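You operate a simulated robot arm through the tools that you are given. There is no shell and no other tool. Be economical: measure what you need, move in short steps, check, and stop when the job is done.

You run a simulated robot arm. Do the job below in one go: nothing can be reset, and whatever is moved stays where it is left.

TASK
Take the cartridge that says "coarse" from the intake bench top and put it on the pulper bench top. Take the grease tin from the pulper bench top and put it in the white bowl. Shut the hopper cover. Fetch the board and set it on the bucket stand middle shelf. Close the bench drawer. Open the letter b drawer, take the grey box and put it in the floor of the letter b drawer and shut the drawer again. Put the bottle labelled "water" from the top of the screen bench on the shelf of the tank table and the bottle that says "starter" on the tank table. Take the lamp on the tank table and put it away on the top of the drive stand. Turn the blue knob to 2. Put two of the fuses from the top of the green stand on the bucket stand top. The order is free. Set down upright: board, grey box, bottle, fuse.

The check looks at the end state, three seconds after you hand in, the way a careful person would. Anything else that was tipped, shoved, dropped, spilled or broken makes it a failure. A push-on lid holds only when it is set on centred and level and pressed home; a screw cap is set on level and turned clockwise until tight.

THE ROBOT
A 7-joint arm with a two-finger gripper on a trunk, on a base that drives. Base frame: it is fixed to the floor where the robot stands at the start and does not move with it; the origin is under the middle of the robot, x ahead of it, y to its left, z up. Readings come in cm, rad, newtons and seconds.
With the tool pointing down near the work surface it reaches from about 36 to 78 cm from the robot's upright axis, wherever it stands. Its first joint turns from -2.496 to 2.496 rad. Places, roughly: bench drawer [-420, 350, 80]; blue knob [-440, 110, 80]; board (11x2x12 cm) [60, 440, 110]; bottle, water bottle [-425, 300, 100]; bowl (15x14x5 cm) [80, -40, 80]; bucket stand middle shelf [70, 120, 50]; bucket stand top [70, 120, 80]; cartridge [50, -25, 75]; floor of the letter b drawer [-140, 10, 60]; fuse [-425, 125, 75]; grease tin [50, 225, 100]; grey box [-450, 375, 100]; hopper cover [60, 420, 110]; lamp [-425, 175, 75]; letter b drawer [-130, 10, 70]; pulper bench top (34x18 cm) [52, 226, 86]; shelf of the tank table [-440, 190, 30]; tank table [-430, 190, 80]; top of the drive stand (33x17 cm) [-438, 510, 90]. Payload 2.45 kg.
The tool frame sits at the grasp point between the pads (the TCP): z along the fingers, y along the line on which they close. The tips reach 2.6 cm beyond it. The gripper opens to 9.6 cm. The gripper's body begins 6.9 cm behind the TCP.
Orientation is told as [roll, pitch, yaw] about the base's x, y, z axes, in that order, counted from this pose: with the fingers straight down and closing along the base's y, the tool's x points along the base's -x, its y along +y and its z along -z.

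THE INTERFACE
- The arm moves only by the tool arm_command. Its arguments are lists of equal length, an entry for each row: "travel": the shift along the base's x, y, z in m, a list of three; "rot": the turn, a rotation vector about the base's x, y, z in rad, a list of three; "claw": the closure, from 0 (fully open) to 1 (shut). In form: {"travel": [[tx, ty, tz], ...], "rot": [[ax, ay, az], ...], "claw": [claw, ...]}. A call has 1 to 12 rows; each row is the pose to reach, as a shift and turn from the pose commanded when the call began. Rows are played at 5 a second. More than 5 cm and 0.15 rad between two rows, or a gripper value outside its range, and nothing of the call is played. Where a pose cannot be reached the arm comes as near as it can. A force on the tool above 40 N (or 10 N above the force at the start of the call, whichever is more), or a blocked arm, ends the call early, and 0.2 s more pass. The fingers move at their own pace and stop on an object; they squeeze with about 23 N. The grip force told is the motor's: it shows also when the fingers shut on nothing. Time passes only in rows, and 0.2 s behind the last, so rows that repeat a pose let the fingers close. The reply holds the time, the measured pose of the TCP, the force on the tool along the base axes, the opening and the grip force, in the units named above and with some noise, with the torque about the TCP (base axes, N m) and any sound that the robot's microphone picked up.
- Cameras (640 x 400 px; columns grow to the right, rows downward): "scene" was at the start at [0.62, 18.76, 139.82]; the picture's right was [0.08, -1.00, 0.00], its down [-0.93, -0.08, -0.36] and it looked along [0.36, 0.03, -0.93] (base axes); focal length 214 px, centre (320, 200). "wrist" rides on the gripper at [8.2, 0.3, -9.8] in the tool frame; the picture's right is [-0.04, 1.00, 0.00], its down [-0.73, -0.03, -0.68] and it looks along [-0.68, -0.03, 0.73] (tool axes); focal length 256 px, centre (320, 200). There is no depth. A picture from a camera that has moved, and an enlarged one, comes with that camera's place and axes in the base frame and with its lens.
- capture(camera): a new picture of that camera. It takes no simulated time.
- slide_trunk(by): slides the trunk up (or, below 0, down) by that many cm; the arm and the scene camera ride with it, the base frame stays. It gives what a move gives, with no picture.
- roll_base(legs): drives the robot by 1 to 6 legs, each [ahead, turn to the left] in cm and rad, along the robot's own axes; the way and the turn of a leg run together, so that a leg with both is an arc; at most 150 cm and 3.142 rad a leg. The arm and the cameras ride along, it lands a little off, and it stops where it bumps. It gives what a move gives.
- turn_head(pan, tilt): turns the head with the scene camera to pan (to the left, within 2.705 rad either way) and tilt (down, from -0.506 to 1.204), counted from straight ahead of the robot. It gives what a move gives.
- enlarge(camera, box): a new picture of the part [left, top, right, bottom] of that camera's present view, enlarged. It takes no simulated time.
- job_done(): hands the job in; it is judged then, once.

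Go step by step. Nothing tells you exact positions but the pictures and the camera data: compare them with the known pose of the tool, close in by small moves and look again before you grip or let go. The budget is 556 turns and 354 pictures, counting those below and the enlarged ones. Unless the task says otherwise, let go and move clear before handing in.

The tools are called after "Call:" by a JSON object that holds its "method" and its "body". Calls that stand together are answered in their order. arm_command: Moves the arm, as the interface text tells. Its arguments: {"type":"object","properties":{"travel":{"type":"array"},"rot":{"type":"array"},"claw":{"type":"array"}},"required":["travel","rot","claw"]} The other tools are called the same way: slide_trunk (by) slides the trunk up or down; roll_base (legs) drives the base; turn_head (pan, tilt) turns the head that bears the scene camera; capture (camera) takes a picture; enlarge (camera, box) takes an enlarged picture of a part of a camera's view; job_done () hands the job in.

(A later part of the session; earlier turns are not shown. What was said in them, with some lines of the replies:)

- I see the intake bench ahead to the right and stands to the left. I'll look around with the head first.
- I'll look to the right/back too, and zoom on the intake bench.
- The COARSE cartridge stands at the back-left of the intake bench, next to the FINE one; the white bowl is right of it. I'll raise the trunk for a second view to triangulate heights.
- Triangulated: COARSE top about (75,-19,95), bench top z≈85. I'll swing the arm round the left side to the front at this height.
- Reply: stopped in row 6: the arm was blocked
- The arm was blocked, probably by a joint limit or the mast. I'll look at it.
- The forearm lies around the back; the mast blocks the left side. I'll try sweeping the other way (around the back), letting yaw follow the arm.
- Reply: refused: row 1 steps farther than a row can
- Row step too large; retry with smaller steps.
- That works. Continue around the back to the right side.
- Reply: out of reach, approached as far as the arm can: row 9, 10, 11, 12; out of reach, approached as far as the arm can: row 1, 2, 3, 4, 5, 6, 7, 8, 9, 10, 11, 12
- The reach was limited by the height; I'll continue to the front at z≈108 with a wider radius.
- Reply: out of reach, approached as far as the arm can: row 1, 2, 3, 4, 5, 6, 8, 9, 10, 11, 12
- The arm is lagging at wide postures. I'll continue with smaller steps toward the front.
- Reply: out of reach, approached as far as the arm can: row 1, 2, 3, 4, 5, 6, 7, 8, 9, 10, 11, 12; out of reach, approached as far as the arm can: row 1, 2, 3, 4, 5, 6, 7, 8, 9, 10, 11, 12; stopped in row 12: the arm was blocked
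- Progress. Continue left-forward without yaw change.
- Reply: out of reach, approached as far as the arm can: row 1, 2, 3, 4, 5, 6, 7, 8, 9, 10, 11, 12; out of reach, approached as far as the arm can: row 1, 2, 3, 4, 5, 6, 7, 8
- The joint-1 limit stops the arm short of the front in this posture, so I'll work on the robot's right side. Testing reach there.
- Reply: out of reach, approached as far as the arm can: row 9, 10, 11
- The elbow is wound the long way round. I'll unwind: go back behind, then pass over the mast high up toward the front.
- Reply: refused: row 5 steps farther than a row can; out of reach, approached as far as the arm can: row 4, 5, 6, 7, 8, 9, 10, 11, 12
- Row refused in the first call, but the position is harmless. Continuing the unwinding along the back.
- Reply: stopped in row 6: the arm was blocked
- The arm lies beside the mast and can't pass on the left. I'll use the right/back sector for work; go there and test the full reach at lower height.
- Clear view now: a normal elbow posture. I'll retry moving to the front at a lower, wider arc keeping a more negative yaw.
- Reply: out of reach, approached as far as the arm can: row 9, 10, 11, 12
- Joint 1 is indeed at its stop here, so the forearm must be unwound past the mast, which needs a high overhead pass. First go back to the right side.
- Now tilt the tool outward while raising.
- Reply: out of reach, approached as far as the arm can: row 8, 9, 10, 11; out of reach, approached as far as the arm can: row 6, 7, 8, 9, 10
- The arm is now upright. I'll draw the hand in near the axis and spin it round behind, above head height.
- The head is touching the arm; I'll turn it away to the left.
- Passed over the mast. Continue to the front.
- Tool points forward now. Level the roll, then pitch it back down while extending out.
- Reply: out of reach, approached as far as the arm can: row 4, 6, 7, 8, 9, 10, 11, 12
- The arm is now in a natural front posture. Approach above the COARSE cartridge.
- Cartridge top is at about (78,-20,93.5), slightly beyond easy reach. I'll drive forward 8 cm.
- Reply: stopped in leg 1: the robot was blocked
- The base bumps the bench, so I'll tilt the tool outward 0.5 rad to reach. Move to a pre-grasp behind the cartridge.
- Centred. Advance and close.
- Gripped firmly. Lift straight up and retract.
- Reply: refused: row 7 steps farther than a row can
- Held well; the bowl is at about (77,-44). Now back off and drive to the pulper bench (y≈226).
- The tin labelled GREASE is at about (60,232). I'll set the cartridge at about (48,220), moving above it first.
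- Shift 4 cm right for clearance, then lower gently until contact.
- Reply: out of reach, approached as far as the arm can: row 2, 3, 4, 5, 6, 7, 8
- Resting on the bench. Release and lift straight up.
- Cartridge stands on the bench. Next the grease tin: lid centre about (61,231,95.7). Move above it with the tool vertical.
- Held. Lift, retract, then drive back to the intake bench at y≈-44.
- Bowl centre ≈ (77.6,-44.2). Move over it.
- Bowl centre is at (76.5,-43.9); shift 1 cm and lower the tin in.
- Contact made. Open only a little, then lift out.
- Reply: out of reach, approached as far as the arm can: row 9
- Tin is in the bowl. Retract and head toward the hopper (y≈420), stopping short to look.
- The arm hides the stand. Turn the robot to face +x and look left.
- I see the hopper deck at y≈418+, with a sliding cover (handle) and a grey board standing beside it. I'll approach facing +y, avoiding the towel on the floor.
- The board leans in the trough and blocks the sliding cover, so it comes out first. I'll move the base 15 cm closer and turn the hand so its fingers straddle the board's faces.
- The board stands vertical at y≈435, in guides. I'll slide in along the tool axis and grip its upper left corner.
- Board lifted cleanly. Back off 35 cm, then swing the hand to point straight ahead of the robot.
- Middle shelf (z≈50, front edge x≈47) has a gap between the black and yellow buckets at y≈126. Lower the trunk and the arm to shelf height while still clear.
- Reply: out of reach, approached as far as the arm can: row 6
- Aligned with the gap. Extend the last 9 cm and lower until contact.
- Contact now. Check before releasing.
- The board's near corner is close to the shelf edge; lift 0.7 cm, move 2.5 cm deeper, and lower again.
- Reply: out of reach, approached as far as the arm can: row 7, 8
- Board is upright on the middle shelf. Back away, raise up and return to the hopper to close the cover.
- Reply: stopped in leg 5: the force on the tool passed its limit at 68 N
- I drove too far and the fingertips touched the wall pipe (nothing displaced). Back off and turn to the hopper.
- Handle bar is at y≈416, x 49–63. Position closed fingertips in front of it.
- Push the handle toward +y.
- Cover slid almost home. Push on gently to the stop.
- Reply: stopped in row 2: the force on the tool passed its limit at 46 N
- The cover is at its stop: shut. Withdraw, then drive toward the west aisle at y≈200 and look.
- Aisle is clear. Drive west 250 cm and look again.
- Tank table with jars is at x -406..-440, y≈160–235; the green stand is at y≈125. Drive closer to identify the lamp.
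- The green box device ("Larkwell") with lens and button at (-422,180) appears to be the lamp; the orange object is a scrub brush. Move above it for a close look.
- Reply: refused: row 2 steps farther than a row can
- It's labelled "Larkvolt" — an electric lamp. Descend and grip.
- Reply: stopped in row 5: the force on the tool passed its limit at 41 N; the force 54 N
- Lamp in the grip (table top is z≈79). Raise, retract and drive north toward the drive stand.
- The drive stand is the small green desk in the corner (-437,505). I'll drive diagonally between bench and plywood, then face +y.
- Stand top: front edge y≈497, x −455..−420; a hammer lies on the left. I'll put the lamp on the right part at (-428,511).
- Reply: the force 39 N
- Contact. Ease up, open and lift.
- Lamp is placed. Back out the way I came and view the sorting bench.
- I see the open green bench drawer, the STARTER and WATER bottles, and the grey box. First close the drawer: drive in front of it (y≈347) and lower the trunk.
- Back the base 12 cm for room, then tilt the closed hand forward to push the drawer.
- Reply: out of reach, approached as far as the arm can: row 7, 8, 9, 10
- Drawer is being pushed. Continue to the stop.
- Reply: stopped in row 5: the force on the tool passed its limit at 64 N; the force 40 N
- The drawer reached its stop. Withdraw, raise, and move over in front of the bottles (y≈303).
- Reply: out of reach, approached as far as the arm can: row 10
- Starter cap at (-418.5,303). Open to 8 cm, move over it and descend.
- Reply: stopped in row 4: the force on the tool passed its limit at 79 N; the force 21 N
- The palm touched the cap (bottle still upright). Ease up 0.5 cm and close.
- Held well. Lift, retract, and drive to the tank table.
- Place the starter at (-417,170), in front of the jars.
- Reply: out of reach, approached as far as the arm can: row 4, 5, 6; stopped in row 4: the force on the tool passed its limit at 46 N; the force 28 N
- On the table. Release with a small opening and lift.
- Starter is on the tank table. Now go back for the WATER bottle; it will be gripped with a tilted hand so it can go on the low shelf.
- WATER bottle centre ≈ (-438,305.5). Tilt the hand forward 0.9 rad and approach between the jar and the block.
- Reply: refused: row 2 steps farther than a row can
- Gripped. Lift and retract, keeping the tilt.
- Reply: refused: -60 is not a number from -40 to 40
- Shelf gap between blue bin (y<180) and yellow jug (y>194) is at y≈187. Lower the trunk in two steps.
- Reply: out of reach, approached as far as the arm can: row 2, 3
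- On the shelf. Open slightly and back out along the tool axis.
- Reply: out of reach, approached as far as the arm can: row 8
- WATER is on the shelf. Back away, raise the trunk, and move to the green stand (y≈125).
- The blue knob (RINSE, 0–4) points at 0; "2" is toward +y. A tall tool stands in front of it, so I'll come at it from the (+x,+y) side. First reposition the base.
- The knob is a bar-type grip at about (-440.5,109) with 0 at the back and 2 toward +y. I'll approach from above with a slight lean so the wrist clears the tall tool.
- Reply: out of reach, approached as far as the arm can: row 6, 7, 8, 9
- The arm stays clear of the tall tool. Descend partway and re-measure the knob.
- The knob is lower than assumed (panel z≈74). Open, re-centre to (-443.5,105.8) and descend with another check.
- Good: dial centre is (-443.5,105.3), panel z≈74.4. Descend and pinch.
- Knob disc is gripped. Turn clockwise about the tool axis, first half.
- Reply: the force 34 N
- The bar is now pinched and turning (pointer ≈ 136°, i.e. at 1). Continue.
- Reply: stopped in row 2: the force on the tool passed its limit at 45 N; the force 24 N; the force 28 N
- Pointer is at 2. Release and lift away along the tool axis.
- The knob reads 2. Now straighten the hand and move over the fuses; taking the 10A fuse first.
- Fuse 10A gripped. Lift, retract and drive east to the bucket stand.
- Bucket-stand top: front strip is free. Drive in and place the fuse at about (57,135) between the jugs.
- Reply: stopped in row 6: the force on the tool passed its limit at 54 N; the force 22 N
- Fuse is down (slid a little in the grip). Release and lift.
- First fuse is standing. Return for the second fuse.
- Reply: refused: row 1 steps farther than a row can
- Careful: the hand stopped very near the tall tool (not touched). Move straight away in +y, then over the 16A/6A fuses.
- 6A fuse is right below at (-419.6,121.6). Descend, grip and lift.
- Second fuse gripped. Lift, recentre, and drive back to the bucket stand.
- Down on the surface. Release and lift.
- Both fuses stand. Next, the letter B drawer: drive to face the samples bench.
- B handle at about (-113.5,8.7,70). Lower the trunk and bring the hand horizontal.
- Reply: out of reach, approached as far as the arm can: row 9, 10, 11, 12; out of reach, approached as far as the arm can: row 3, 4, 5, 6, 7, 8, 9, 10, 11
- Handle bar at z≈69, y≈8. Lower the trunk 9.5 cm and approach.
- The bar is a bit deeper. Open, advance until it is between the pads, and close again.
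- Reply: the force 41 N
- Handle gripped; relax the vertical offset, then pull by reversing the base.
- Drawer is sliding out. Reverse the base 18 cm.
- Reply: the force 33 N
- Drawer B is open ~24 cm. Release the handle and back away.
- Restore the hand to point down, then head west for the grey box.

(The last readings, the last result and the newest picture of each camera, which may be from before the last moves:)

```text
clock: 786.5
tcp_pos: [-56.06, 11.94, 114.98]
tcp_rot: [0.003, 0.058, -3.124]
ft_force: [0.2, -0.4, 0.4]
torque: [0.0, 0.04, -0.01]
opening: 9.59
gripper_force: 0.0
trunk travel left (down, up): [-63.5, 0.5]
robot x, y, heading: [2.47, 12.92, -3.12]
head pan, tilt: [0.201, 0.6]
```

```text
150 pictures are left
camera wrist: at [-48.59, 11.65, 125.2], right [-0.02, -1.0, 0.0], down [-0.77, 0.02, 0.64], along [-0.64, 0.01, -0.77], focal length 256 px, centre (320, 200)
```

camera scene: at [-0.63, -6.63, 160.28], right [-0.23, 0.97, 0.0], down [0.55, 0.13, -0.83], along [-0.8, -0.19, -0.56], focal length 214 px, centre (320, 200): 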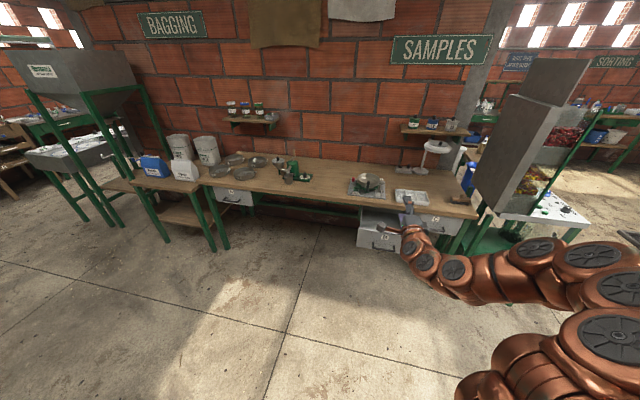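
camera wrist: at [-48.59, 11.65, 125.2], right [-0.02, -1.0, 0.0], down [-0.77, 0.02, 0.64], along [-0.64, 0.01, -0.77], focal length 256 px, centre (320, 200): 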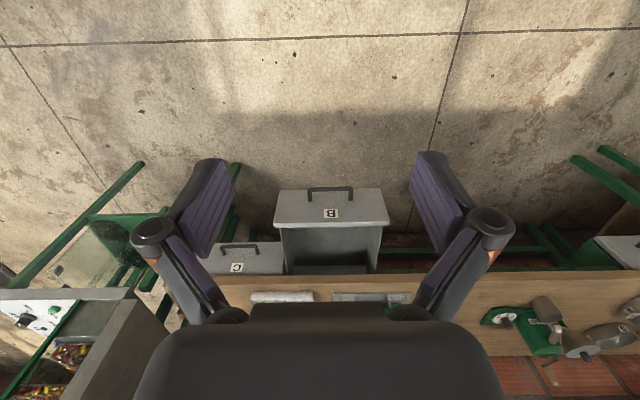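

Call:
{"method": "roll_base", "body": {"legs": [[40, 0], [0, -1.592], [93, 0], [93, 0], [0, 1.571], [145, 0]]}}

Call:
{"method": "roll_base", "body": {"legs": [[141, 0], [0, -1.571], [85, 0], [84, 0], [0, 1.571], [22, 0]]}}

Call:
{"method": "turn_head", "body": {"pan": 0.1, "tilt": 0.7}}

Call:
{"method": "capture", "body": {"camera": "scene"}}

Call:
{"method": "capture", "body": {"camera": "wrist"}}

```text
clock: 812.5
tcp_pos: [-240.75, 197.69, 115.1]
tcp_rot: [0.003, 0.055, 3.137]
ft_force: [0.8, -0.6, 0.0]
torque: [-0.01, 0.04, -0.01]
opening: 9.61
gripper_force: 0.1
trunk travel left (down, up): [-63.5, 0.5]
robot x, y, heading: [-182.1, 198.08, -3.138]
head pan, tilt: [0.201, 0.6]
```

```text
clock: 836.7
tcp_pos: [-407.52, 365.16, 115.05]
tcp_rot: [0.004, 0.055, -3.137]
ft_force: [-0.7, -0.3, 0.4]
torque: [-0.01, 0.01, 0.0]
opening: 9.57
gripper_force: 0.0
trunk travel left (down, up): [-63.5, 0.5]
robot x, y, heading: [-348.92, 365.97, -3.13]
head pan, tilt: [0.201, 0.6]
```

```text
clock: 837.3
tcp_pos: [-407.48, 365.21, 114.94]
tcp_rot: [0.004, 0.055, -3.138]
ft_force: [0.3, -1.1, -0.6]
torque: [-0.01, -0.04, -0.01]
opening: 9.62
gripper_force: 0.1
trunk travel left (down, up): [-63.5, 0.5]
robot x, y, heading: [-349.3, 366.08, -3.129]
head pan, tilt: [0.099, 0.7]
```

```text
149 pictures are left
camera scene: at [-351.95, 346.97, 159.43], right [-0.11, 0.99, 0.0], down [0.64, 0.07, -0.77], along [-0.76, -0.09, -0.64], focal length 214 px, centre (320, 200)
```

scene: 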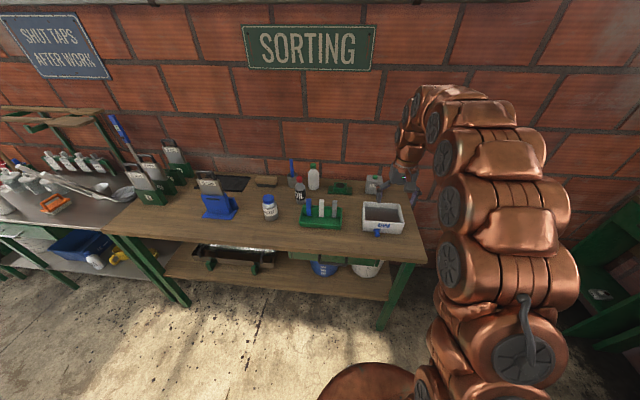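

```text
148 pictures are left
camera wrist: at [-399.86, 364.93, 125.21], right [-0.04, -1.0, 0.0], down [-0.77, 0.03, 0.64], along [-0.64, 0.02, -0.77], focal length 256 px, centre (320, 200)
```

wrist: 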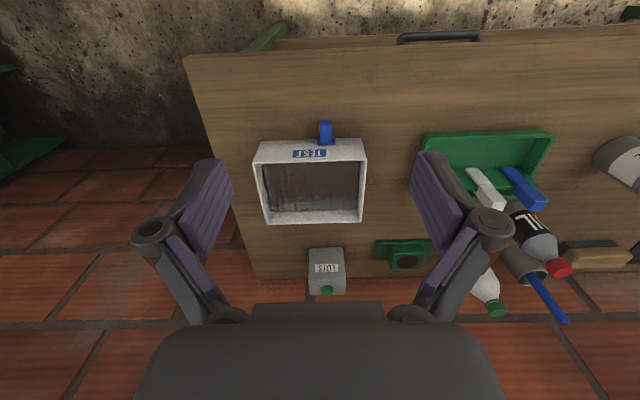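

Call:
{"method": "enlarge", "body": {"camera": "wrist", "box": [270, 210, 400, 310]}}

Call:
{"method": "enlarge", "body": {"camera": "scene", "box": [320, 150, 420, 250]}}

```text
4.00 times, centred on (335, 260) of wrist
camera zoom: at [-399.86, 364.93, 125.21], right [-0.04, -1.0, 0.0], down [-0.77, 0.03, 0.64], along [-0.64, 0.02, -0.77], focal length 1024 px, centre (260, -40)
```

zoom: 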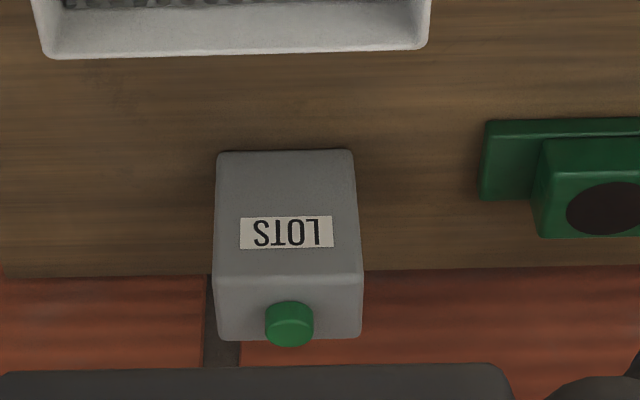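

```text
4.00 times, centred on (370, 200) of scene
camera zoom: at [-351.95, 346.97, 159.43], right [-0.11, 0.99, 0.0], down [0.64, 0.07, -0.77], along [-0.76, -0.09, -0.64], focal length 858 px, centre (120, 200)
```

zoom: 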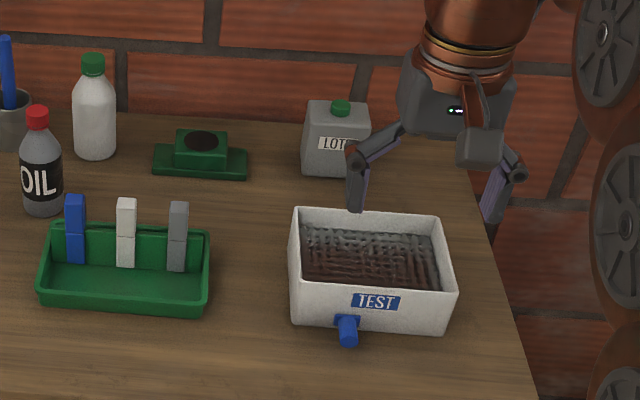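

The grey box "LOTS" is ~8×6×8.5 cm at (-450,365). I'll drive closer and grip it across its 6 cm depth with the hand rotated 90°.

Call:
{"method": "roll_base", "body": {"legs": [[27, 0]]}}

Call:
{"method": "arm_command", "body": {"travel": [[0.01, 0, 0], [0.01, 0, 0], [0.01, 0, 0], [0, 0, 0], [0, 0, 0], [0, 0, 0], [0, 0, 0], [0, 0, 0], [0, 0, 0], [0, 0, 0], [0, 0, 0]], "rot": [[0, 0.055, -0.14], [0, 0.055, -0.28], [0, 0.055, -0.42], [0, 0.055, -0.56], [0, 0.055, -0.7], [0, 0.055, -0.84], [0, 0.055, -0.98], [0, 0.055, -1.12], [0, 0.055, -1.26], [0, 0.055, -1.4], [0, 0.055, -1.54]], "claw": [0, 0, 0, 0, 0, 0, 0, 0, 0, 0, 0]}}

Call:
{"method": "capture", "body": {"camera": "wrist"}}

```text
clock: 839.2
tcp_pos: [-434.43, 365.06, 114.99]
tcp_rot: [0.003, 0.054, -3.142]
ft_force: [0.9, 0.1, -0.2]
torque: [0.01, 0.03, 0.03]
opening: 9.59
gripper_force: 0.1
trunk travel left (down, up): [-63.5, 0.5]
robot x, y, heading: [-375.73, 365.86, -3.128]
head pan, tilt: [0.099, 0.7]
```

```text
clock: 841.6
tcp_pos: [-434.52, 364.97, 114.97]
tcp_rot: [0.039, 0.019, 1.6]
ft_force: [0.0, -0.4, -0.6]
torque: [0.0, 0.01, 0.01]
opening: 9.59
gripper_force: 0.0
trunk travel left (down, up): [-63.5, 0.5]
robot x, y, heading: [-375.88, 365.62, -3.129]
head pan, tilt: [0.099, 0.7]
```

```text
145 pictures are left
camera wrist: at [-434.23, 357.08, 124.97], right [-1.0, 0.01, 0.04], down [0.03, 0.75, 0.66], along [-0.02, 0.66, -0.75], focal length 256 px, centre (320, 200)
```

wrist: 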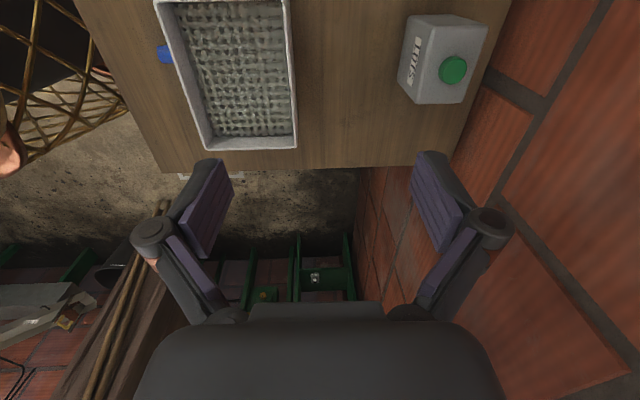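

Call:
{"method": "arm_command", "body": {"travel": [[-0.04, 0, -0.01], [-0.08, 0, -0.02], [-0.12, 0, -0.04], [-0.156, 0, -0.07], [-0.156, 0, -0.1]], "rot": [[0, -0.04, 0], [0, -0.04, 0], [0, -0.04, 0], [0.02, -0.04, 0], [0.02, -0.04, 0]], "claw": [0, 0, 0, 0, 0]}}

Call:
{"method": "capture", "body": {"camera": "wrist"}}

```text
clock: 842.8
tcp_pos: [-450.24, 365.08, 105.0]
tcp_rot: [-0.004, 0.0, 1.603]
ft_force: [0.2, 0.6, 0.2]
torque: [0.02, -0.01, 0.0]
opening: 9.59
gripper_force: 0.1
trunk travel left (down, up): [-63.5, 0.5]
robot x, y, heading: [-375.75, 365.29, -3.131]
head pan, tilt: [0.099, 0.7]
```

```text
144 pictures are left
camera wrist: at [-450.3, 356.95, 114.82], right [-1.0, 0.01, 0.0], down [0.0, 0.73, 0.68], along [0.01, 0.68, -0.73], focal length 256 px, centre (320, 200)
```

wrist: 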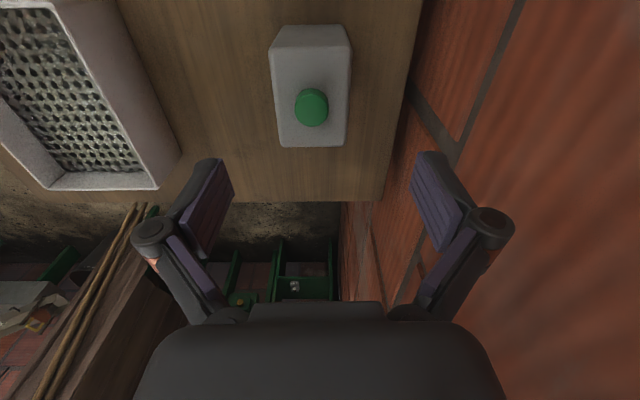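

Call:
{"method": "arm_command", "body": {"travel": [[0.007, -0.001, -0.04], [0.007, -0.001, -0.08], [0.007, -0.001, -0.12], [0.007, -0.001, -0.143], [0.007, -0.001, -0.143], [0.007, -0.001, -0.143], [0.007, -0.001, -0.143]], "rot": [[0, 0, 0], [0, 0, 0], [0, 0, 0], [0, 0, 0], [0, 0, 0], [0, 0, 0], [0, 0, 0]], "claw": [0, 0, 0, 0, 1, 1, 1]}}

Call:
{"method": "capture", "body": {"camera": "wrist"}}

```text
clock: 844.4
tcp_pos: [-449.46, 365.12, 90.71]
tcp_rot: [0.001, 0.002, 1.602]
ft_force: [-0.8, -0.5, 7.1]
torque: [0.02, 0.07, -0.12]
opening: 5.98
gripper_force: 23.0
trunk travel left (down, up): [-63.5, 0.5]
robot x, y, heading: [-375.75, 365.82, -3.133]
head pan, tilt: [0.099, 0.7]
```

```text
143 pictures are left
camera wrist: at [-449.53, 356.86, 100.57], right [-1.0, 0.01, 0.0], down [0.01, 0.73, 0.68], along [0.01, 0.68, -0.73], focal length 256 px, centre (320, 200)
```

wrist: 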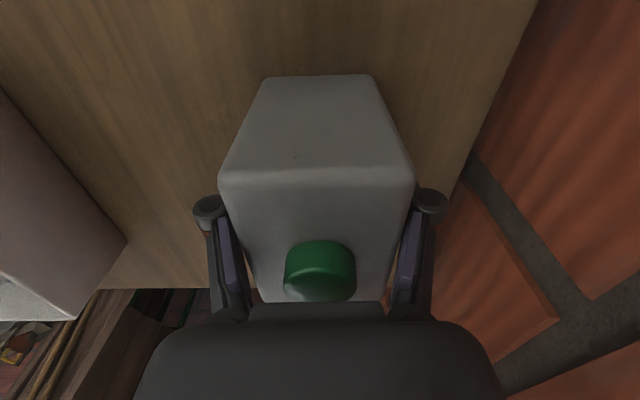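

Gripped. Lift and retract.

Call:
{"method": "arm_command", "body": {"travel": [[0, 0, 0.03], [0, 0, 0.07], [0, 0, 0.11], [0, 0, 0.15], [0.03, 0, 0.18], [0.07, 0, 0.2], [0.11, 0, 0.22], [0.15, 0, 0.24], [0.19, 0, 0.25], [0.23, 0, 0.25]], "rot": [[0, 0, 0], [0, 0, 0], [0, 0, 0], [0, 0, 0], [0, 0, 0], [0, 0, 0], [0, 0, 0], [0, 0, 0], [0, 0, 0], [0, 0, 0]], "claw": [1, 1, 1, 1, 1, 1, 1, 1, 1, 1]}}

Call:
{"method": "capture", "body": {"camera": "wrist"}}

```text
clock: 846.6
tcp_pos: [-426.41, 364.83, 115.74]
tcp_rot: [-0.001, -0.001, 1.602]
ft_force: [-1.1, -0.4, -1.7]
torque: [-0.01, -0.05, 0.0]
opening: 5.96
gripper_force: 23.5
trunk travel left (down, up): [-63.5, 0.5]
robot x, y, heading: [-376.15, 365.78, -3.133]
head pan, tilt: [0.099, 0.7]
```

```text
142 pictures are left
camera wrist: at [-426.42, 356.71, 125.56], right [-1.0, 0.01, 0.0], down [0.0, 0.73, 0.68], along [0.01, 0.68, -0.73], focal length 256 px, centre (320, 200)
```

wrist: 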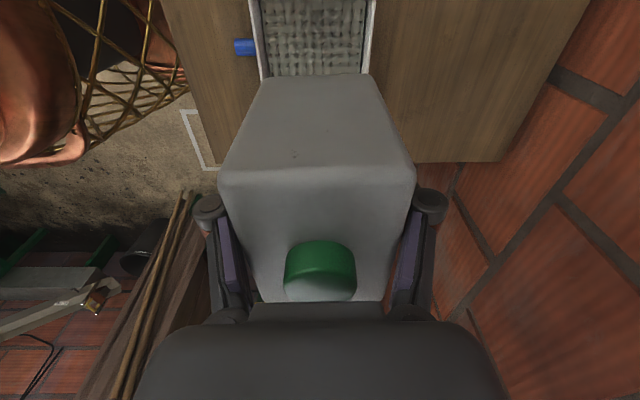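

Drive to the open letter B drawer.

Call:
{"method": "roll_base", "body": {"legs": [[-52, 0], [0, 1.561], [84, 0], [84, 0], [0, 1.571], [143, 0]]}}

Call:
{"method": "roll_base", "body": {"legs": [[143, 0], [0, -1.571], [94, 0], [94, 0], [0, -1.571]]}}

Call:
{"method": "turn_head", "body": {"pan": 0.2, "tilt": 0.8}}

Call:
{"method": "capture", "body": {"camera": "scene"}}

Call:
{"method": "capture", "body": {"camera": "wrist"}}

```text
clock: 872.2
tcp_pos: [-129.69, 199.67, 115.79]
tcp_rot: [-0.003, 0.0, -1.54]
ft_force: [-0.4, 0.0, -1.6]
torque: [0.01, -0.02, 0.0]
opening: 5.95
gripper_force: 23.0
trunk travel left (down, up): [-63.5, 0.5]
robot x, y, heading: [-180.05, 199.17, 0.011]
head pan, tilt: [0.099, 0.7]
```

```text
clock: 896.0
tcp_pos: [-86.16, 11.97, 115.7]
tcp_rot: [-0.001, -0.002, 1.59]
ft_force: [0.7, 0.0, -1.7]
torque: [0.0, -0.01, 0.02]
opening: 5.96
gripper_force: 22.6
trunk travel left (down, up): [-63.5, 0.5]
robot x, y, heading: [-35.76, 12.51, 3.136]
head pan, tilt: [0.099, 0.7]
```

```text
clock: 896.6
tcp_pos: [-86.15, 12.05, 115.79]
tcp_rot: [-0.002, 0.0, 1.587]
ft_force: [0.3, 0.4, -1.2]
torque: [0.02, -0.03, -0.02]
opening: 5.96
gripper_force: 23.1
trunk travel left (down, up): [-63.5, 0.5]
robot x, y, heading: [-35.79, 12.07, 3.135]
head pan, tilt: [0.201, 0.799]
```

```text
141 pictures are left
camera scene: at [-38.58, -7.53, 158.6], right [-0.2, 0.98, 0.0], down [0.7, 0.14, -0.7], along [-0.68, -0.14, -0.72], focal length 214 px, centre (320, 200)
```

scene: 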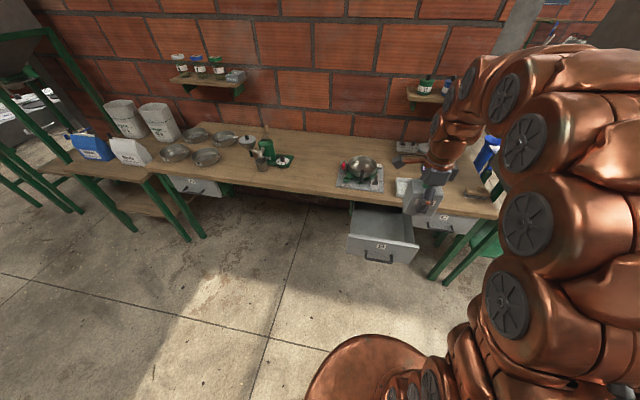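

```text
140 pictures are left
camera wrist: at [-86.38, 3.91, 125.56], right [-1.0, 0.02, 0.0], down [0.01, 0.73, 0.68], along [0.02, 0.68, -0.73], focal length 256 px, centre (320, 200)
```

wrist: 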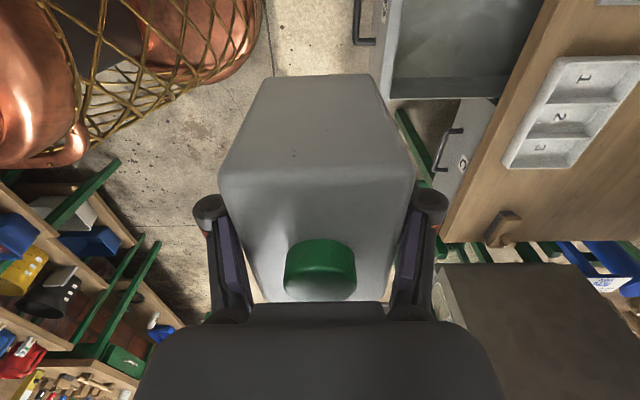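

Call:
{"method": "enlarge", "body": {"camera": "scene", "box": [320, 160, 460, 280]}}

```text
3.33 times, centred on (390, 220) of scene
camera zoom: at [-38.58, -7.53, 158.6], right [-0.2, 0.98, 0.0], down [0.7, 0.14, -0.7], along [-0.68, -0.14, -0.72], focal length 715 px, centre (87, 133)
```

zoom: 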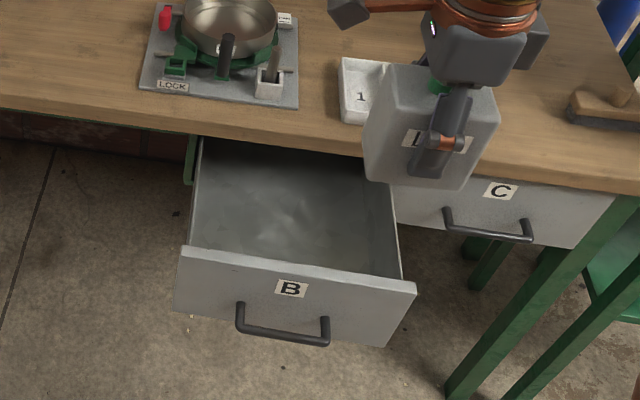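

Drawer window is x≈-100…-114 (bench edge), y −4…22. I'll drive forward 8 cm, lower the trunk 30, and centre the box over the opening at (-106.8, 8.5).

Call:
{"method": "roll_base", "body": {"legs": [[8, 0]]}}

Call:
{"method": "slide_trunk", "body": {"by": -28}}

Call:
{"method": "arm_command", "body": {"travel": [[-0.03, -0.01, 0], [-0.06, -0.02, 0], [-0.09, -0.03, 0], [-0.12, -0.033, 0]], "rot": [[0, 0, -0.005], [0, 0, -0.01], [0, 0, -0.015], [0, 0, -0.02]], "claw": [1, 1, 1, 1]}}

Call:
{"method": "capture", "body": {"camera": "wrist"}}

Call:
{"method": "turn_head", "body": {"pan": 0.3, "tilt": 0.7}}

Call:
{"method": "enlarge", "body": {"camera": "scene", "box": [260, 120, 480, 290]}}

```text
clock: 897.7
tcp_pos: [-94.15, 12.18, 115.64]
tcp_rot: [-0.002, 0.001, 1.59]
ft_force: [0.0, 0.4, -1.7]
torque: [0.0, 0.03, 0.0]
opening: 5.95
gripper_force: 22.7
trunk travel left (down, up): [-63.5, 0.5]
robot x, y, heading: [-43.53, 12.03, 3.144]
head pan, tilt: [0.201, 0.799]
```

```text
clock: 900.5
tcp_pos: [-94.2, 12.03, 87.72]
tcp_rot: [-0.002, 0.0, 1.591]
ft_force: [0.2, 0.6, -2.5]
torque: [-0.01, 0.01, -0.02]
opening: 5.97
gripper_force: 23.3
trunk travel left (down, up): [-35.5, 28.5]
robot x, y, heading: [-43.76, 12.12, 3.14]
head pan, tilt: [0.201, 0.799]
```

```text
clock: 901.5
tcp_pos: [-106.13, 8.8, 87.85]
tcp_rot: [0.001, -0.001, 1.57]
ft_force: [0.1, 0.3, -1.6]
torque: [-0.03, 0.02, 0.0]
opening: 5.97
gripper_force: 22.8
trunk travel left (down, up): [-35.5, 28.5]
robot x, y, heading: [-43.61, 12.1, 3.14]
head pan, tilt: [0.201, 0.799]
```

```text
138 pictures are left
camera wrist: at [-106.6, 0.7, 97.63], right [-1.0, 0.04, 0.0], down [0.03, 0.73, 0.68], along [0.03, 0.68, -0.73], focal length 256 px, centre (320, 200)
```

wrist: 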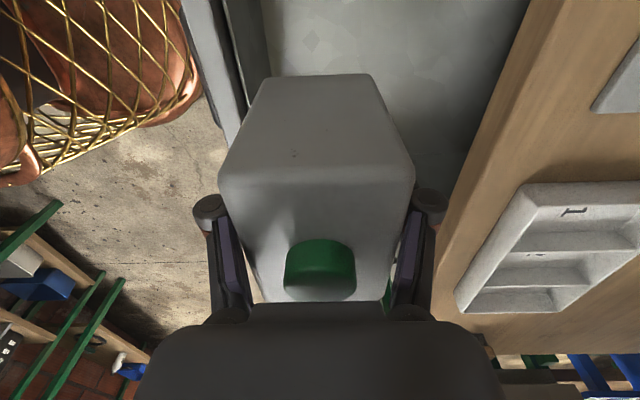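

```text
clock: 902.2
tcp_pos: [-106.27, 8.93, 87.77]
tcp_rot: [-0.001, 0.0, 1.57]
ft_force: [-0.2, 1.2, -2.3]
torque: [0.01, -0.04, 0.01]
opening: 5.96
gripper_force: 23.5
trunk travel left (down, up): [-35.5, 28.5]
robot x, y, heading: [-43.69, 11.91, 3.137]
head pan, tilt: [0.3, 0.7]
```

```text
2.35 times, centred on (370, 205) of scene
camera zoom: at [-46.86, -8.42, 131.42], right [-0.29, 0.96, 0.0], down [0.62, 0.19, -0.76], along [-0.73, -0.22, -0.64], focal length 505 px, centre (202, 188)
```

zoom: 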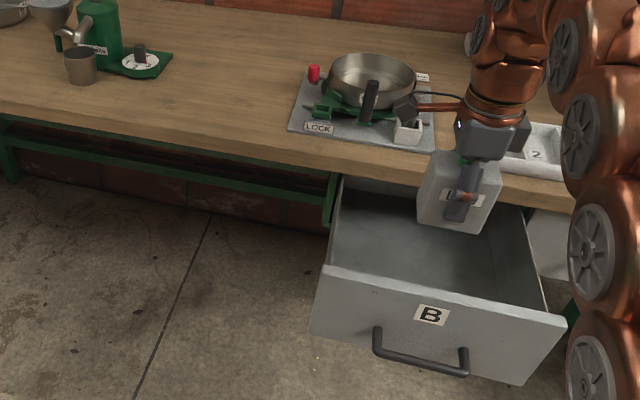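

Centre slightly deeper (x=-107.8) and descend with the trunk.

Call:
{"method": "arm_command", "body": {"travel": [[-0.008, 0, 0], [-0.016, 0, 0]], "rot": [[0, 0, 0], [0, 0, 0]], "claw": [1, 1]}}

Call:
{"method": "slide_trunk", "body": {"by": -10}}

Call:
{"method": "capture", "body": {"camera": "wrist"}}

Call:
{"method": "enlarge", "body": {"camera": "scene", "box": [260, 100, 480, 290]}}

```text
clock: 902.8
tcp_pos: [-107.8, 8.78, 87.79]
tcp_rot: [-0.001, 0.0, 1.572]
ft_force: [0.6, 0.8, -1.1]
torque: [-0.03, 0.03, 0.02]
opening: 5.97
gripper_force: 23.1
trunk travel left (down, up): [-35.5, 28.5]
robot x, y, heading: [-43.32, 12.27, 3.138]
head pan, tilt: [0.3, 0.7]
```

```text
clock: 904.1
tcp_pos: [-107.83, 8.85, 77.76]
tcp_rot: [-0.001, -0.001, 1.571]
ft_force: [-0.3, -0.4, -2.1]
torque: [0.02, -0.03, -0.05]
opening: 5.96
gripper_force: 23.4
trunk travel left (down, up): [-25.5, 38.5]
robot x, y, heading: [-43.58, 12.27, 3.142]
head pan, tilt: [0.3, 0.7]
```

```text
136 pictures are left
camera wrist: at [-108.2, 0.66, 87.58], right [-1.0, 0.04, 0.0], down [0.03, 0.73, 0.68], along [0.03, 0.68, -0.73], focal length 256 px, centre (320, 200)
```

wrist: 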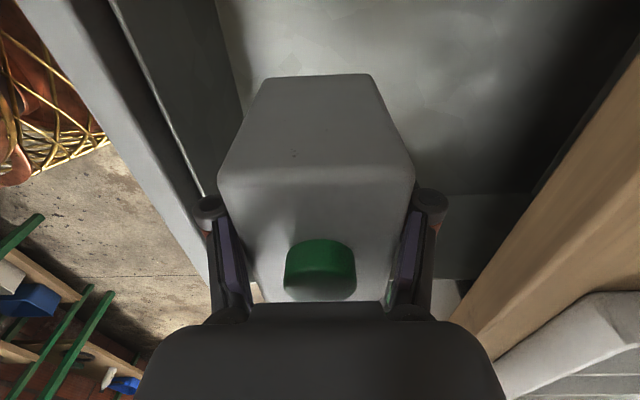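

```text
2.11 times, centred on (370, 195) of scene
camera zoom: at [-46.87, -8.42, 121.42], right [-0.29, 0.96, 0.0], down [0.62, 0.19, -0.76], along [-0.73, -0.22, -0.64], focal length 452 px, centre (215, 210)
```

zoom: 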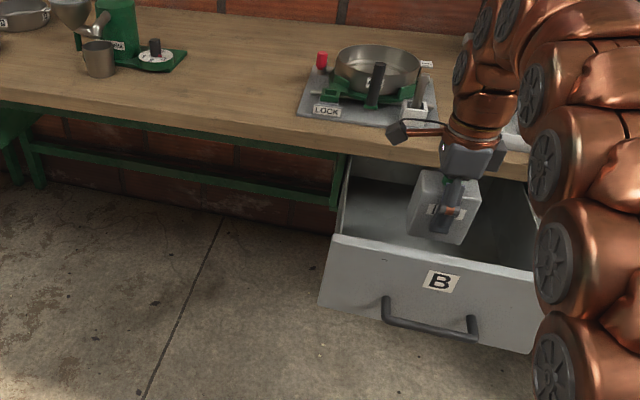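

Call:
{"method": "slide_trunk", "body": {"by": -7}}

Call:
{"method": "capture", "body": {"camera": "wrist"}}

```text
clock: 905.2
tcp_pos: [-107.73, 8.84, 70.72]
tcp_rot: [-0.002, 0.0, 1.571]
ft_force: [-0.5, -0.5, -0.9]
torque: [-0.01, -0.03, -0.04]
opening: 5.94
gripper_force: 22.7
trunk travel left (down, up): [-18.5, 45.5]
robot x, y, heading: [-43.78, 12.21, 3.137]
head pan, tilt: [0.3, 0.7]
```

```text
134 pictures are left
camera wrist: at [-108.2, 0.66, 80.58], right [-1.0, 0.04, 0.0], down [0.03, 0.73, 0.68], along [0.03, 0.68, -0.73], focal length 256 px, centre (320, 200)
```

wrist: 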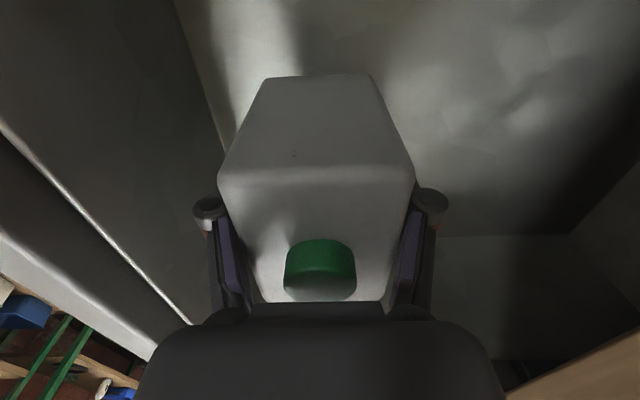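

Inside the drawer. Lower by small arm steps until contact.

Call:
{"method": "arm_command", "body": {"travel": [[0, 0, -0.01], [0, 0, -0.02], [0, 0, -0.028], [0, 0, -0.036], [0, 0, -0.042], [0, 0, -0.048], [0, 0, -0.054], [0, 0, -0.06], [0, 0, -0.066], [0, 0, -0.072]], "rot": [[0, 0, 0], [0, 0, 0], [0, 0, 0], [0, 0, 0], [0, 0, 0], [0, 0, 0], [0, 0, 0], [0, 0, 0], [0, 0, 0], [0, 0, 0]], "claw": [1, 1, 1, 1, 1, 1, 1, 1, 1, 1]}}

```text
clock: 906.6
tcp_pos: [-107.97, 8.81, 66.87]
tcp_rot: [0.014, 0.0, 1.568]
ft_force: [-0.1, 0.3, 21.6]
torque: [0.18, -0.69, 0.06]
opening: 6.03
gripper_force: 23.4
trunk travel left (down, up): [-18.5, 45.5]
robot x, y, heading: [-43.58, 12.1, 3.14]
head pan, tilt: [0.3, 0.7]
stopped in row 6: the force on the tool passed its limit at 46 N (the readings are from after the stop); the commanded pose is now the measured one
```

Call:
{"method": "arm_command", "body": {"travel": [[0, 0, 0.003], [0, 0, 0.003], [0, 0, 0.003], [0, 0, 0.02], [0, 0, 0.05], [0, 0, 0.09], [0, 0, 0.13], [0, 0, 0.17], [0, 0, 0.2]], "rot": [[-0.01, 0, 0], [-0.01, 0, 0], [-0.01, 0, 0], [-0.01, 0, 0], [-0.01, 0, 0], [-0.01, 0, 0], [-0.01, 0, 0], [-0.01, 0, 0], [-0.01, 0, 0]], "claw": [0.22, 0.22, 0.22, 0.22, 0.22, 0.22, 0.22, 0.22, 0.22]}}

Call:
{"method": "capture", "body": {"camera": "wrist"}}

```text
clock: 908.6
tcp_pos: [-108.03, 8.75, 79.58]
tcp_rot: [0.006, 0.009, 1.572]
ft_force: [-0.4, 0.7, 0.0]
torque: [0.01, 0.0, -0.02]
opening: 7.5
gripper_force: 0.1
out of reach, approached as far as the arm can: row 8, 9
trunk travel left (down, up): [-18.5, 45.5]
robot x, y, heading: [-43.76, 11.85, 3.14]
head pan, tilt: [0.3, 0.7]
```

```text
133 pictures are left
camera wrist: at [-108.32, 0.74, 89.47], right [-1.0, 0.04, 0.01], down [0.04, 0.74, 0.67], along [0.02, 0.67, -0.74], focal length 256 px, centre (320, 200)
```

wrist: 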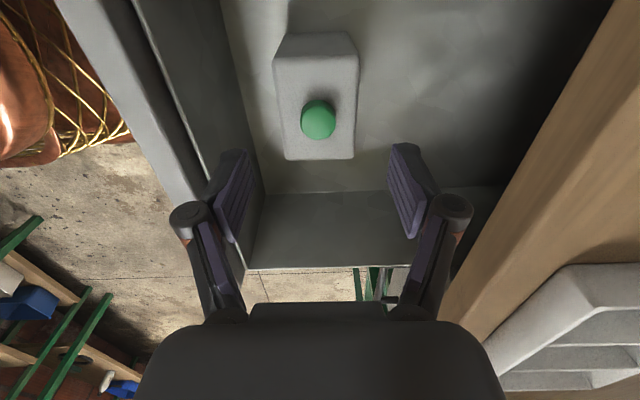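

The grey box stands in the drawer. Raise, back off and prepare to push the drawer shut.

Call:
{"method": "slide_trunk", "body": {"by": 22}}

Call:
{"method": "roll_base", "body": {"legs": [[-32, 0]]}}

Call:
{"method": "arm_command", "body": {"travel": [[0, 0, 0], [0, 0, 0], [0, 0, 0], [0, 0, 0], [0, 0, 0], [0, 0, 0], [0, 0, 0], [0, 0, 0], [0, 0, 0], [0, 0, 0], [0, 0, 0]], "rot": [[0, 0, 0.142], [0, 0, 0.284], [0, 0, 0.426], [0, 0, 0.568], [0, 0, 0.71], [0, 0, 0.852], [0, 0, 0.994], [0, 0, 1.136], [0, 0, 1.278], [0, 0, 1.42], [0, 0, 1.56]], "claw": [1, 1, 1, 1, 1, 1, 1, 1, 1, 1, 1]}}

Call:
{"method": "arm_command", "body": {"travel": [[0, 0, 0], [0, 0, 0], [0, 0, 0], [0, 0, 0], [0, 0, 0], [0, 0, 0], [0, 0, 0], [0, 0, 0], [0, 0, 0], [0, 0, 0], [0, 0, 0]], "rot": [[0, 0.13, 0], [0, 0.26, 0], [0, 0.39, 0], [0, 0.52, 0], [0, 0.65, 0], [0, 0.78, 0], [0, 0.91, 0], [0, 1.04, 0], [0, 1.17, 0], [0, 1.3, 0], [0, 1.4, 0]], "claw": [1, 1, 1, 1, 1, 1, 1, 1, 1, 1, 1]}}

Call:
{"method": "capture", "body": {"camera": "scene"}}

```text
clock: 910.9
tcp_pos: [-107.99, 8.87, 101.65]
tcp_rot: [0.009, 0.01, 1.571]
ft_force: [0.3, -0.8, -0.4]
torque: [-0.02, 0.01, -0.01]
opening: 7.48
gripper_force: 0.0
trunk travel left (down, up): [-40.5, 23.5]
robot x, y, heading: [-43.51, 12.64, 3.14]
head pan, tilt: [0.3, 0.7]
```

```text
clock: 913.0
tcp_pos: [-75.78, 8.69, 101.58]
tcp_rot: [0.009, 0.01, 1.571]
ft_force: [0.3, -0.2, -1.0]
torque: [0.02, -0.02, 0.01]
opening: 7.48
gripper_force: 0.0
trunk travel left (down, up): [-40.5, 23.5]
robot x, y, heading: [-11.66, 12.14, 3.142]
head pan, tilt: [0.3, 0.7]
```

```text
clock: 915.4
tcp_pos: [-75.31, 8.7, 100.36]
tcp_rot: [0.008, 0.01, 3.13]
ft_force: [0.1, 0.7, 0.4]
torque: [0.02, -0.02, -0.02]
opening: 0.0
gripper_force: 22.6
out of reach, approached as far as the arm can: row 7, 8, 9, 10, 11
trunk travel left (down, up): [-40.5, 23.5]
robot x, y, heading: [-11.58, 11.77, 3.143]
head pan, tilt: [0.3, 0.7]
```

```text
clock: 917.8
tcp_pos: [-75.35, 8.8, 100.52]
tcp_rot: [0.073, -1.391, 3.074]
ft_force: [0.1, 0.2, -0.6]
torque: [0.02, -0.03, -0.01]
opening: 0.0
gripper_force: 23.0
trunk travel left (down, up): [-40.5, 23.5]
robot x, y, heading: [-11.52, 12.29, 3.144]
head pan, tilt: [0.3, 0.7]
```

```text
132 pictures are left
camera scene: at [-14.6, -8.48, 136.42], right [-0.29, 0.96, 0.0], down [0.62, 0.19, -0.76], along [-0.73, -0.22, -0.64], focal length 214 px, centre (320, 200)
```

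scene: 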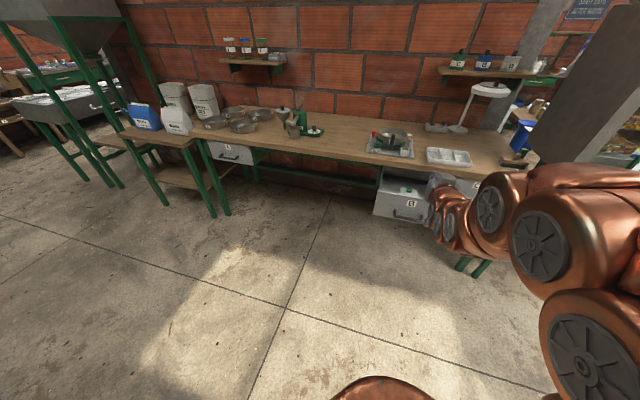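

Call:
{"method": "slide_trunk", "body": {"by": -27.5}}

Call:
{"method": "roll_base", "body": {"legs": [[15, 0]]}}

Call:
{"method": "capture", "body": {"camera": "wrist"}}

Call:
{"method": "enlarge", "body": {"camera": "scene", "box": [320, 120, 500, 260]}}

```text
clock: 920.6
tcp_pos: [-75.39, 8.71, 73.09]
tcp_rot: [0.068, -1.39, 3.077]
ft_force: [-0.7, -0.2, -0.1]
torque: [0.0, -0.02, 0.02]
opening: 0.02
gripper_force: 22.8
trunk travel left (down, up): [-13.0, 51.0]
robot x, y, heading: [-11.53, 11.96, 3.143]
head pan, tilt: [0.3, 0.7]
```

```text
clock: 922.0
tcp_pos: [-90.5, 8.79, 73.0]
tcp_rot: [0.069, -1.389, 3.077]
ft_force: [-0.3, 0.4, -0.5]
torque: [-0.01, 0.01, -0.02]
opening: 0.0
gripper_force: 23.0
trunk travel left (down, up): [-13.0, 51.0]
robot x, y, heading: [-26.32, 12.32, 3.136]
head pan, tilt: [0.3, 0.7]
```

```text
131 pictures are left
camera wrist: at [-79.35, 8.42, 66.62], right [0.0, -1.0, 0.05], down [0.54, 0.04, 0.84], along [-0.84, 0.03, 0.53], focal length 256 px, centre (320, 200)
```

wrist: 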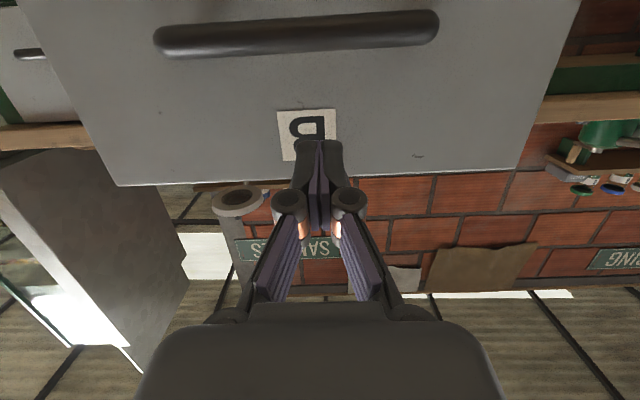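

```text
2.86 times, centred on (410, 190) of scene
camera zoom: at [-29.72, -8.44, 108.92], right [-0.29, 0.96, 0.0], down [0.62, 0.19, -0.76], along [-0.73, -0.22, -0.64], focal length 613 px, centre (63, 229)
```

zoom: 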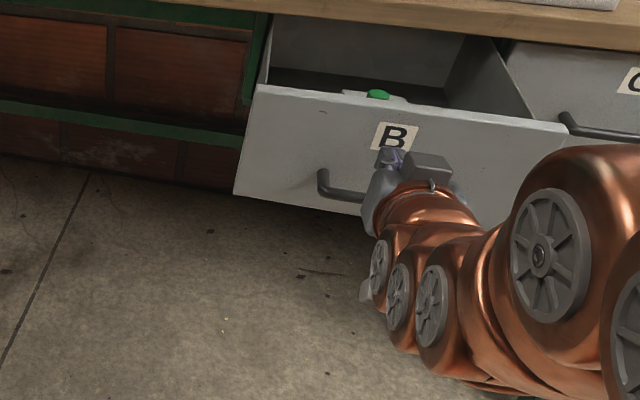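

Push the drawer gently with the arm.

Call:
{"method": "arm_command", "body": {"travel": [[-0.015, 0, 0], [-0.03, 0, 0], [-0.04, 0, 0], [-0.05, 0, 0], [-0.06, 0, 0], [-0.072, 0, 0], [-0.084, 0, 0], [-0.096, 0, 0], [-0.108, 0, 0], [-0.12, 0, 0], [-0.132, 0, 0], [-0.144, 0, 0]], "rot": [[0, 0, 0], [0, 0, 0], [0, 0, 0], [0, 0, 0], [0, 0, 0], [0, 0, 0], [0, 0, 0], [0, 0, 0], [0, 0, 0], [0, 0, 0], [0, 0, 0], [0, 0, 0]], "claw": [1, 1, 1, 1, 1, 1, 1, 1, 1, 1, 1, 1]}}

Call:
{"method": "enlarge", "body": {"camera": "scene", "box": [320, 120, 500, 260]}}

```text
clock: 924.6
tcp_pos: [-104.96, 8.8, 72.96]
tcp_rot: [0.07, -1.39, 3.077]
ft_force: [0.0, 0.4, -0.3]
torque: [0.0, 0.0, 0.01]
opening: 0.0
gripper_force: 28.1
trunk travel left (down, up): [-13.0, 51.0]
robot x, y, heading: [-26.72, 11.98, 3.147]
head pan, tilt: [0.3, 0.7]
```

```text
2.86 times, centred on (410, 190) of scene
camera zoom: at [-29.72, -8.44, 108.92], right [-0.29, 0.96, 0.0], down [0.62, 0.19, -0.76], along [-0.73, -0.22, -0.64], focal length 613 px, centre (63, 229)
```

zoom: 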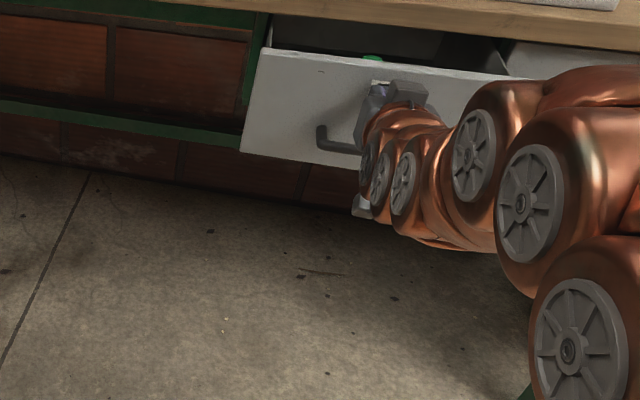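

Call:
{"method": "arm_command", "body": {"travel": [[-0.012, 0, 0], [-0.024, 0, 0], [-0.036, 0, 0], [-0.048, 0, 0], [-0.06, 0, 0], [-0.07, 0, 0], [-0.08, 0, 0]], "rot": [[0, 0, 0], [0, 0, 0], [0, 0, 0], [0, 0, 0], [0, 0, 0], [0, 0, 0], [0, 0, 0]], "claw": [1, 1, 1, 1, 1, 1, 1]}}

Call:
{"method": "enlarge", "body": {"camera": "scene", "box": [320, 120, 500, 260]}}

Call:
{"method": "capture", "body": {"camera": "wrist"}}

```text
clock: 926.2
tcp_pos: [-112.89, 8.72, 72.85]
tcp_rot: [0.068, -1.389, 3.079]
ft_force: [-0.3, -0.3, -0.3]
torque: [0.02, 0.01, 0.0]
opening: 0.02
gripper_force: 29.0
trunk travel left (down, up): [-13.0, 51.0]
robot x, y, heading: [-26.68, 12.39, 3.139]
head pan, tilt: [0.3, 0.7]
```

```text
2.86 times, centred on (410, 190) of scene
camera zoom: at [-29.72, -8.44, 108.92], right [-0.29, 0.96, 0.0], down [0.62, 0.19, -0.76], along [-0.73, -0.22, -0.64], focal length 613 px, centre (63, 229)
```

zoom: 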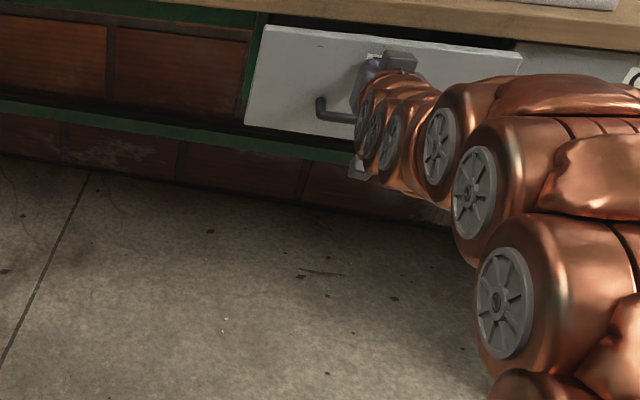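

```text
127 pictures are left
camera wrist: at [-101.8, 8.41, 66.64], right [0.0, -1.0, 0.05], down [0.54, 0.04, 0.84], along [-0.84, 0.03, 0.53], focal length 256 px, centre (320, 200)
```

wrist: 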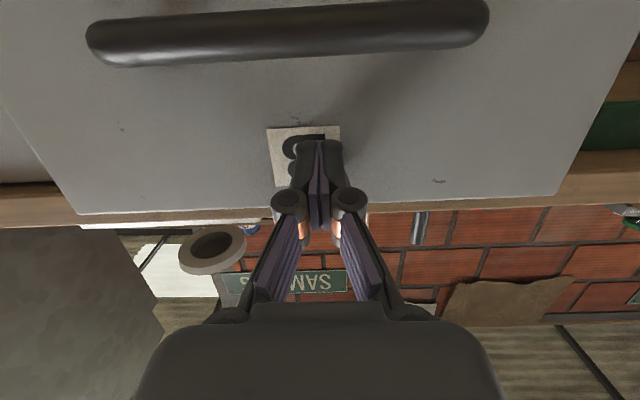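

Call:
{"method": "roll_base", "body": {"legs": [[4, 0]]}}

Call:
{"method": "arm_command", "body": {"travel": [[-0.005, 0, 0], [-0.01, 0, 0], [-0.015, 0, 0], [-0.02, 0, 0], [-0.025, 0, 0], [-0.03, 0, 0], [-0.035, 0, 0], [-0.04, 0, 0]], "rot": [[0, 0, 0], [0, 0, 0], [0, 0, 0], [0, 0, 0], [0, 0, 0], [0, 0, 0], [0, 0, 0], [0, 0, 0]], "claw": [1, 1, 1, 1, 1, 1, 1, 1]}}

Call:
{"method": "capture", "body": {"camera": "wrist"}}

```text
clock: 927.1
tcp_pos: [-116.93, 8.87, 73.01]
tcp_rot: [0.07, -1.389, 3.076]
ft_force: [0.1, 0.4, 0.0]
torque: [-0.02, 0.01, 0.01]
opening: 0.0
gripper_force: 28.4
trunk travel left (down, up): [-13.0, 51.0]
robot x, y, heading: [-30.64, 12.11, 3.139]
head pan, tilt: [0.3, 0.7]
```

```text
clock: 928.1
tcp_pos: [-118.62, 8.7, 73.1]
tcp_rot: [0.078, -1.387, 3.071]
ft_force: [30.6, 1.8, 1.9]
torque: [0.08, 0.27, -0.11]
opening: 0.66
gripper_force: 28.5
trunk travel left (down, up): [-13.0, 51.0]
robot x, y, heading: [-30.52, 11.85, 3.137]
head pan, tilt: [0.3, 0.7]
stopped in row 5: the force on the tool passed its limit at 58 N (the readings are from after the stop); the commanded pose is now the measured one
```

```text
126 pictures are left
camera wrist: at [-107.45, 8.36, 66.84], right [0.0, -1.0, 0.05], down [0.53, 0.04, 0.84], along [-0.85, 0.03, 0.53], focal length 256 px, centre (320, 200)
```

wrist: 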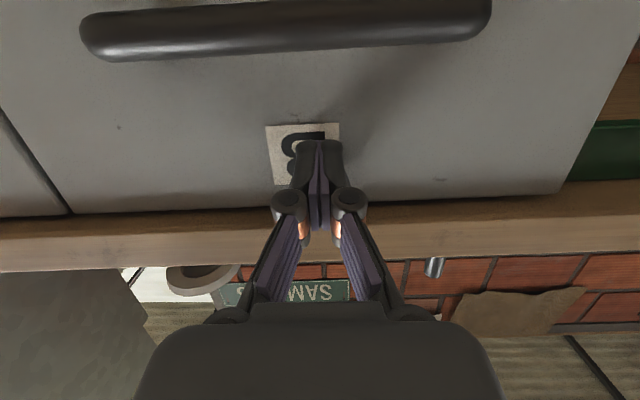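

The drawer is at its stop and flush. Withdraw and check.

Call:
{"method": "arm_command", "body": {"travel": [[0.03, 0, 0], [0.06, 0, 0], [0.1, 0, 0], [0.14, 0, 0]], "rot": [[0, 0, 0], [0, 0, 0], [0, 0, 0], [0, 0, 0]], "claw": [1, 1, 1, 1]}}

Call:
{"method": "roll_base", "body": {"legs": [[-20, 0]]}}

Call:
{"method": "capture", "body": {"camera": "wrist"}}

Call:
{"method": "capture", "body": {"camera": "scene"}}

```text
clock: 929.1
tcp_pos: [-104.58, 8.8, 72.75]
tcp_rot: [0.074, -1.384, 3.076]
ft_force: [0.2, 0.4, -0.3]
torque: [0.02, 0.03, -0.01]
opening: 0.0
gripper_force: 28.3
trunk travel left (down, up): [-13.0, 51.0]
robot x, y, heading: [-30.63, 12.28, 3.138]
head pan, tilt: [0.3, 0.7]
```

```text
clock: 930.7
tcp_pos: [-84.8, 8.71, 72.88]
tcp_rot: [0.072, -1.386, 3.076]
ft_force: [-0.6, -0.7, 0.3]
torque: [-0.03, 0.0, -0.04]
opening: 0.0
gripper_force: 28.4
trunk travel left (down, up): [-13.0, 51.0]
robot x, y, heading: [-10.25, 11.9, 3.133]
head pan, tilt: [0.3, 0.7]
```

```text
125 pictures are left
camera wrist: at [-73.7, 8.33, 66.66], right [0.0, -1.0, 0.05], down [0.53, 0.04, 0.85], along [-0.85, 0.03, 0.53], focal length 256 px, centre (320, 200)
```

wrist: 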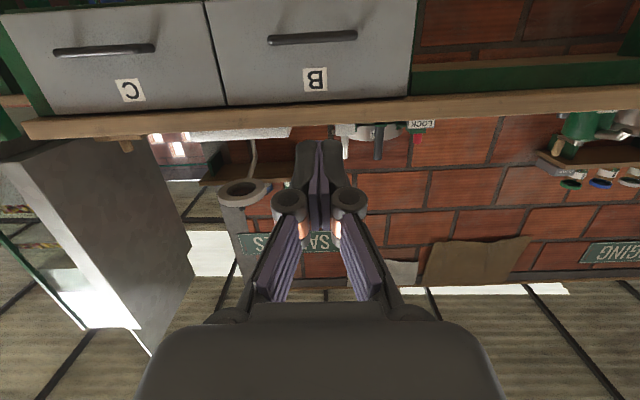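

```text
124 pictures are left
camera scene: at [-13.82, -8.49, 108.92], right [-0.29, 0.96, 0.0], down [0.62, 0.19, -0.76], along [-0.73, -0.22, -0.64], focal length 214 px, centre (320, 200)
```

scene: 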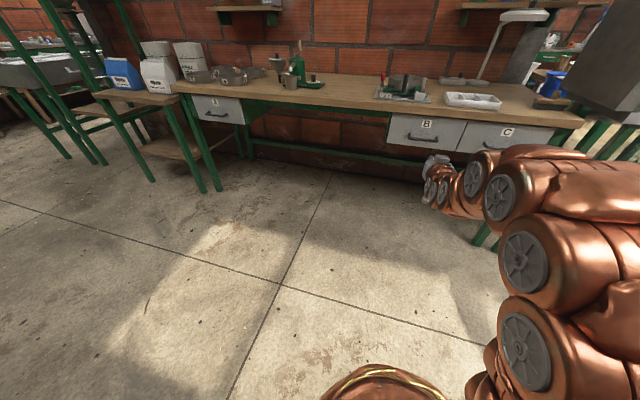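

Drawer B is flush and everything is placed; handing in.

Call:
{"method": "job_done", "body": {}}

```text
The job is handed in.
```

I finished every item on the task list and handed the job in. Nothing was left tipped or displaced that I could see.

There were some unplanned bumps:
- The fingertips hit the teal wall pipe behind the hopper once, at 68 N.
- The fingertips scraped the tank table (46 N) when I gripped the lamp.
- The palm pressed the starter bottle's cap (79 N).
- The hand stopped within about a centimetre of the tall tool on the green stand. I saw no sign of contact, and the tool was still upright afterwards.

The fuses I moved to the bucket stand top are the 10A and the 6A; the 16A stays on the green stand.
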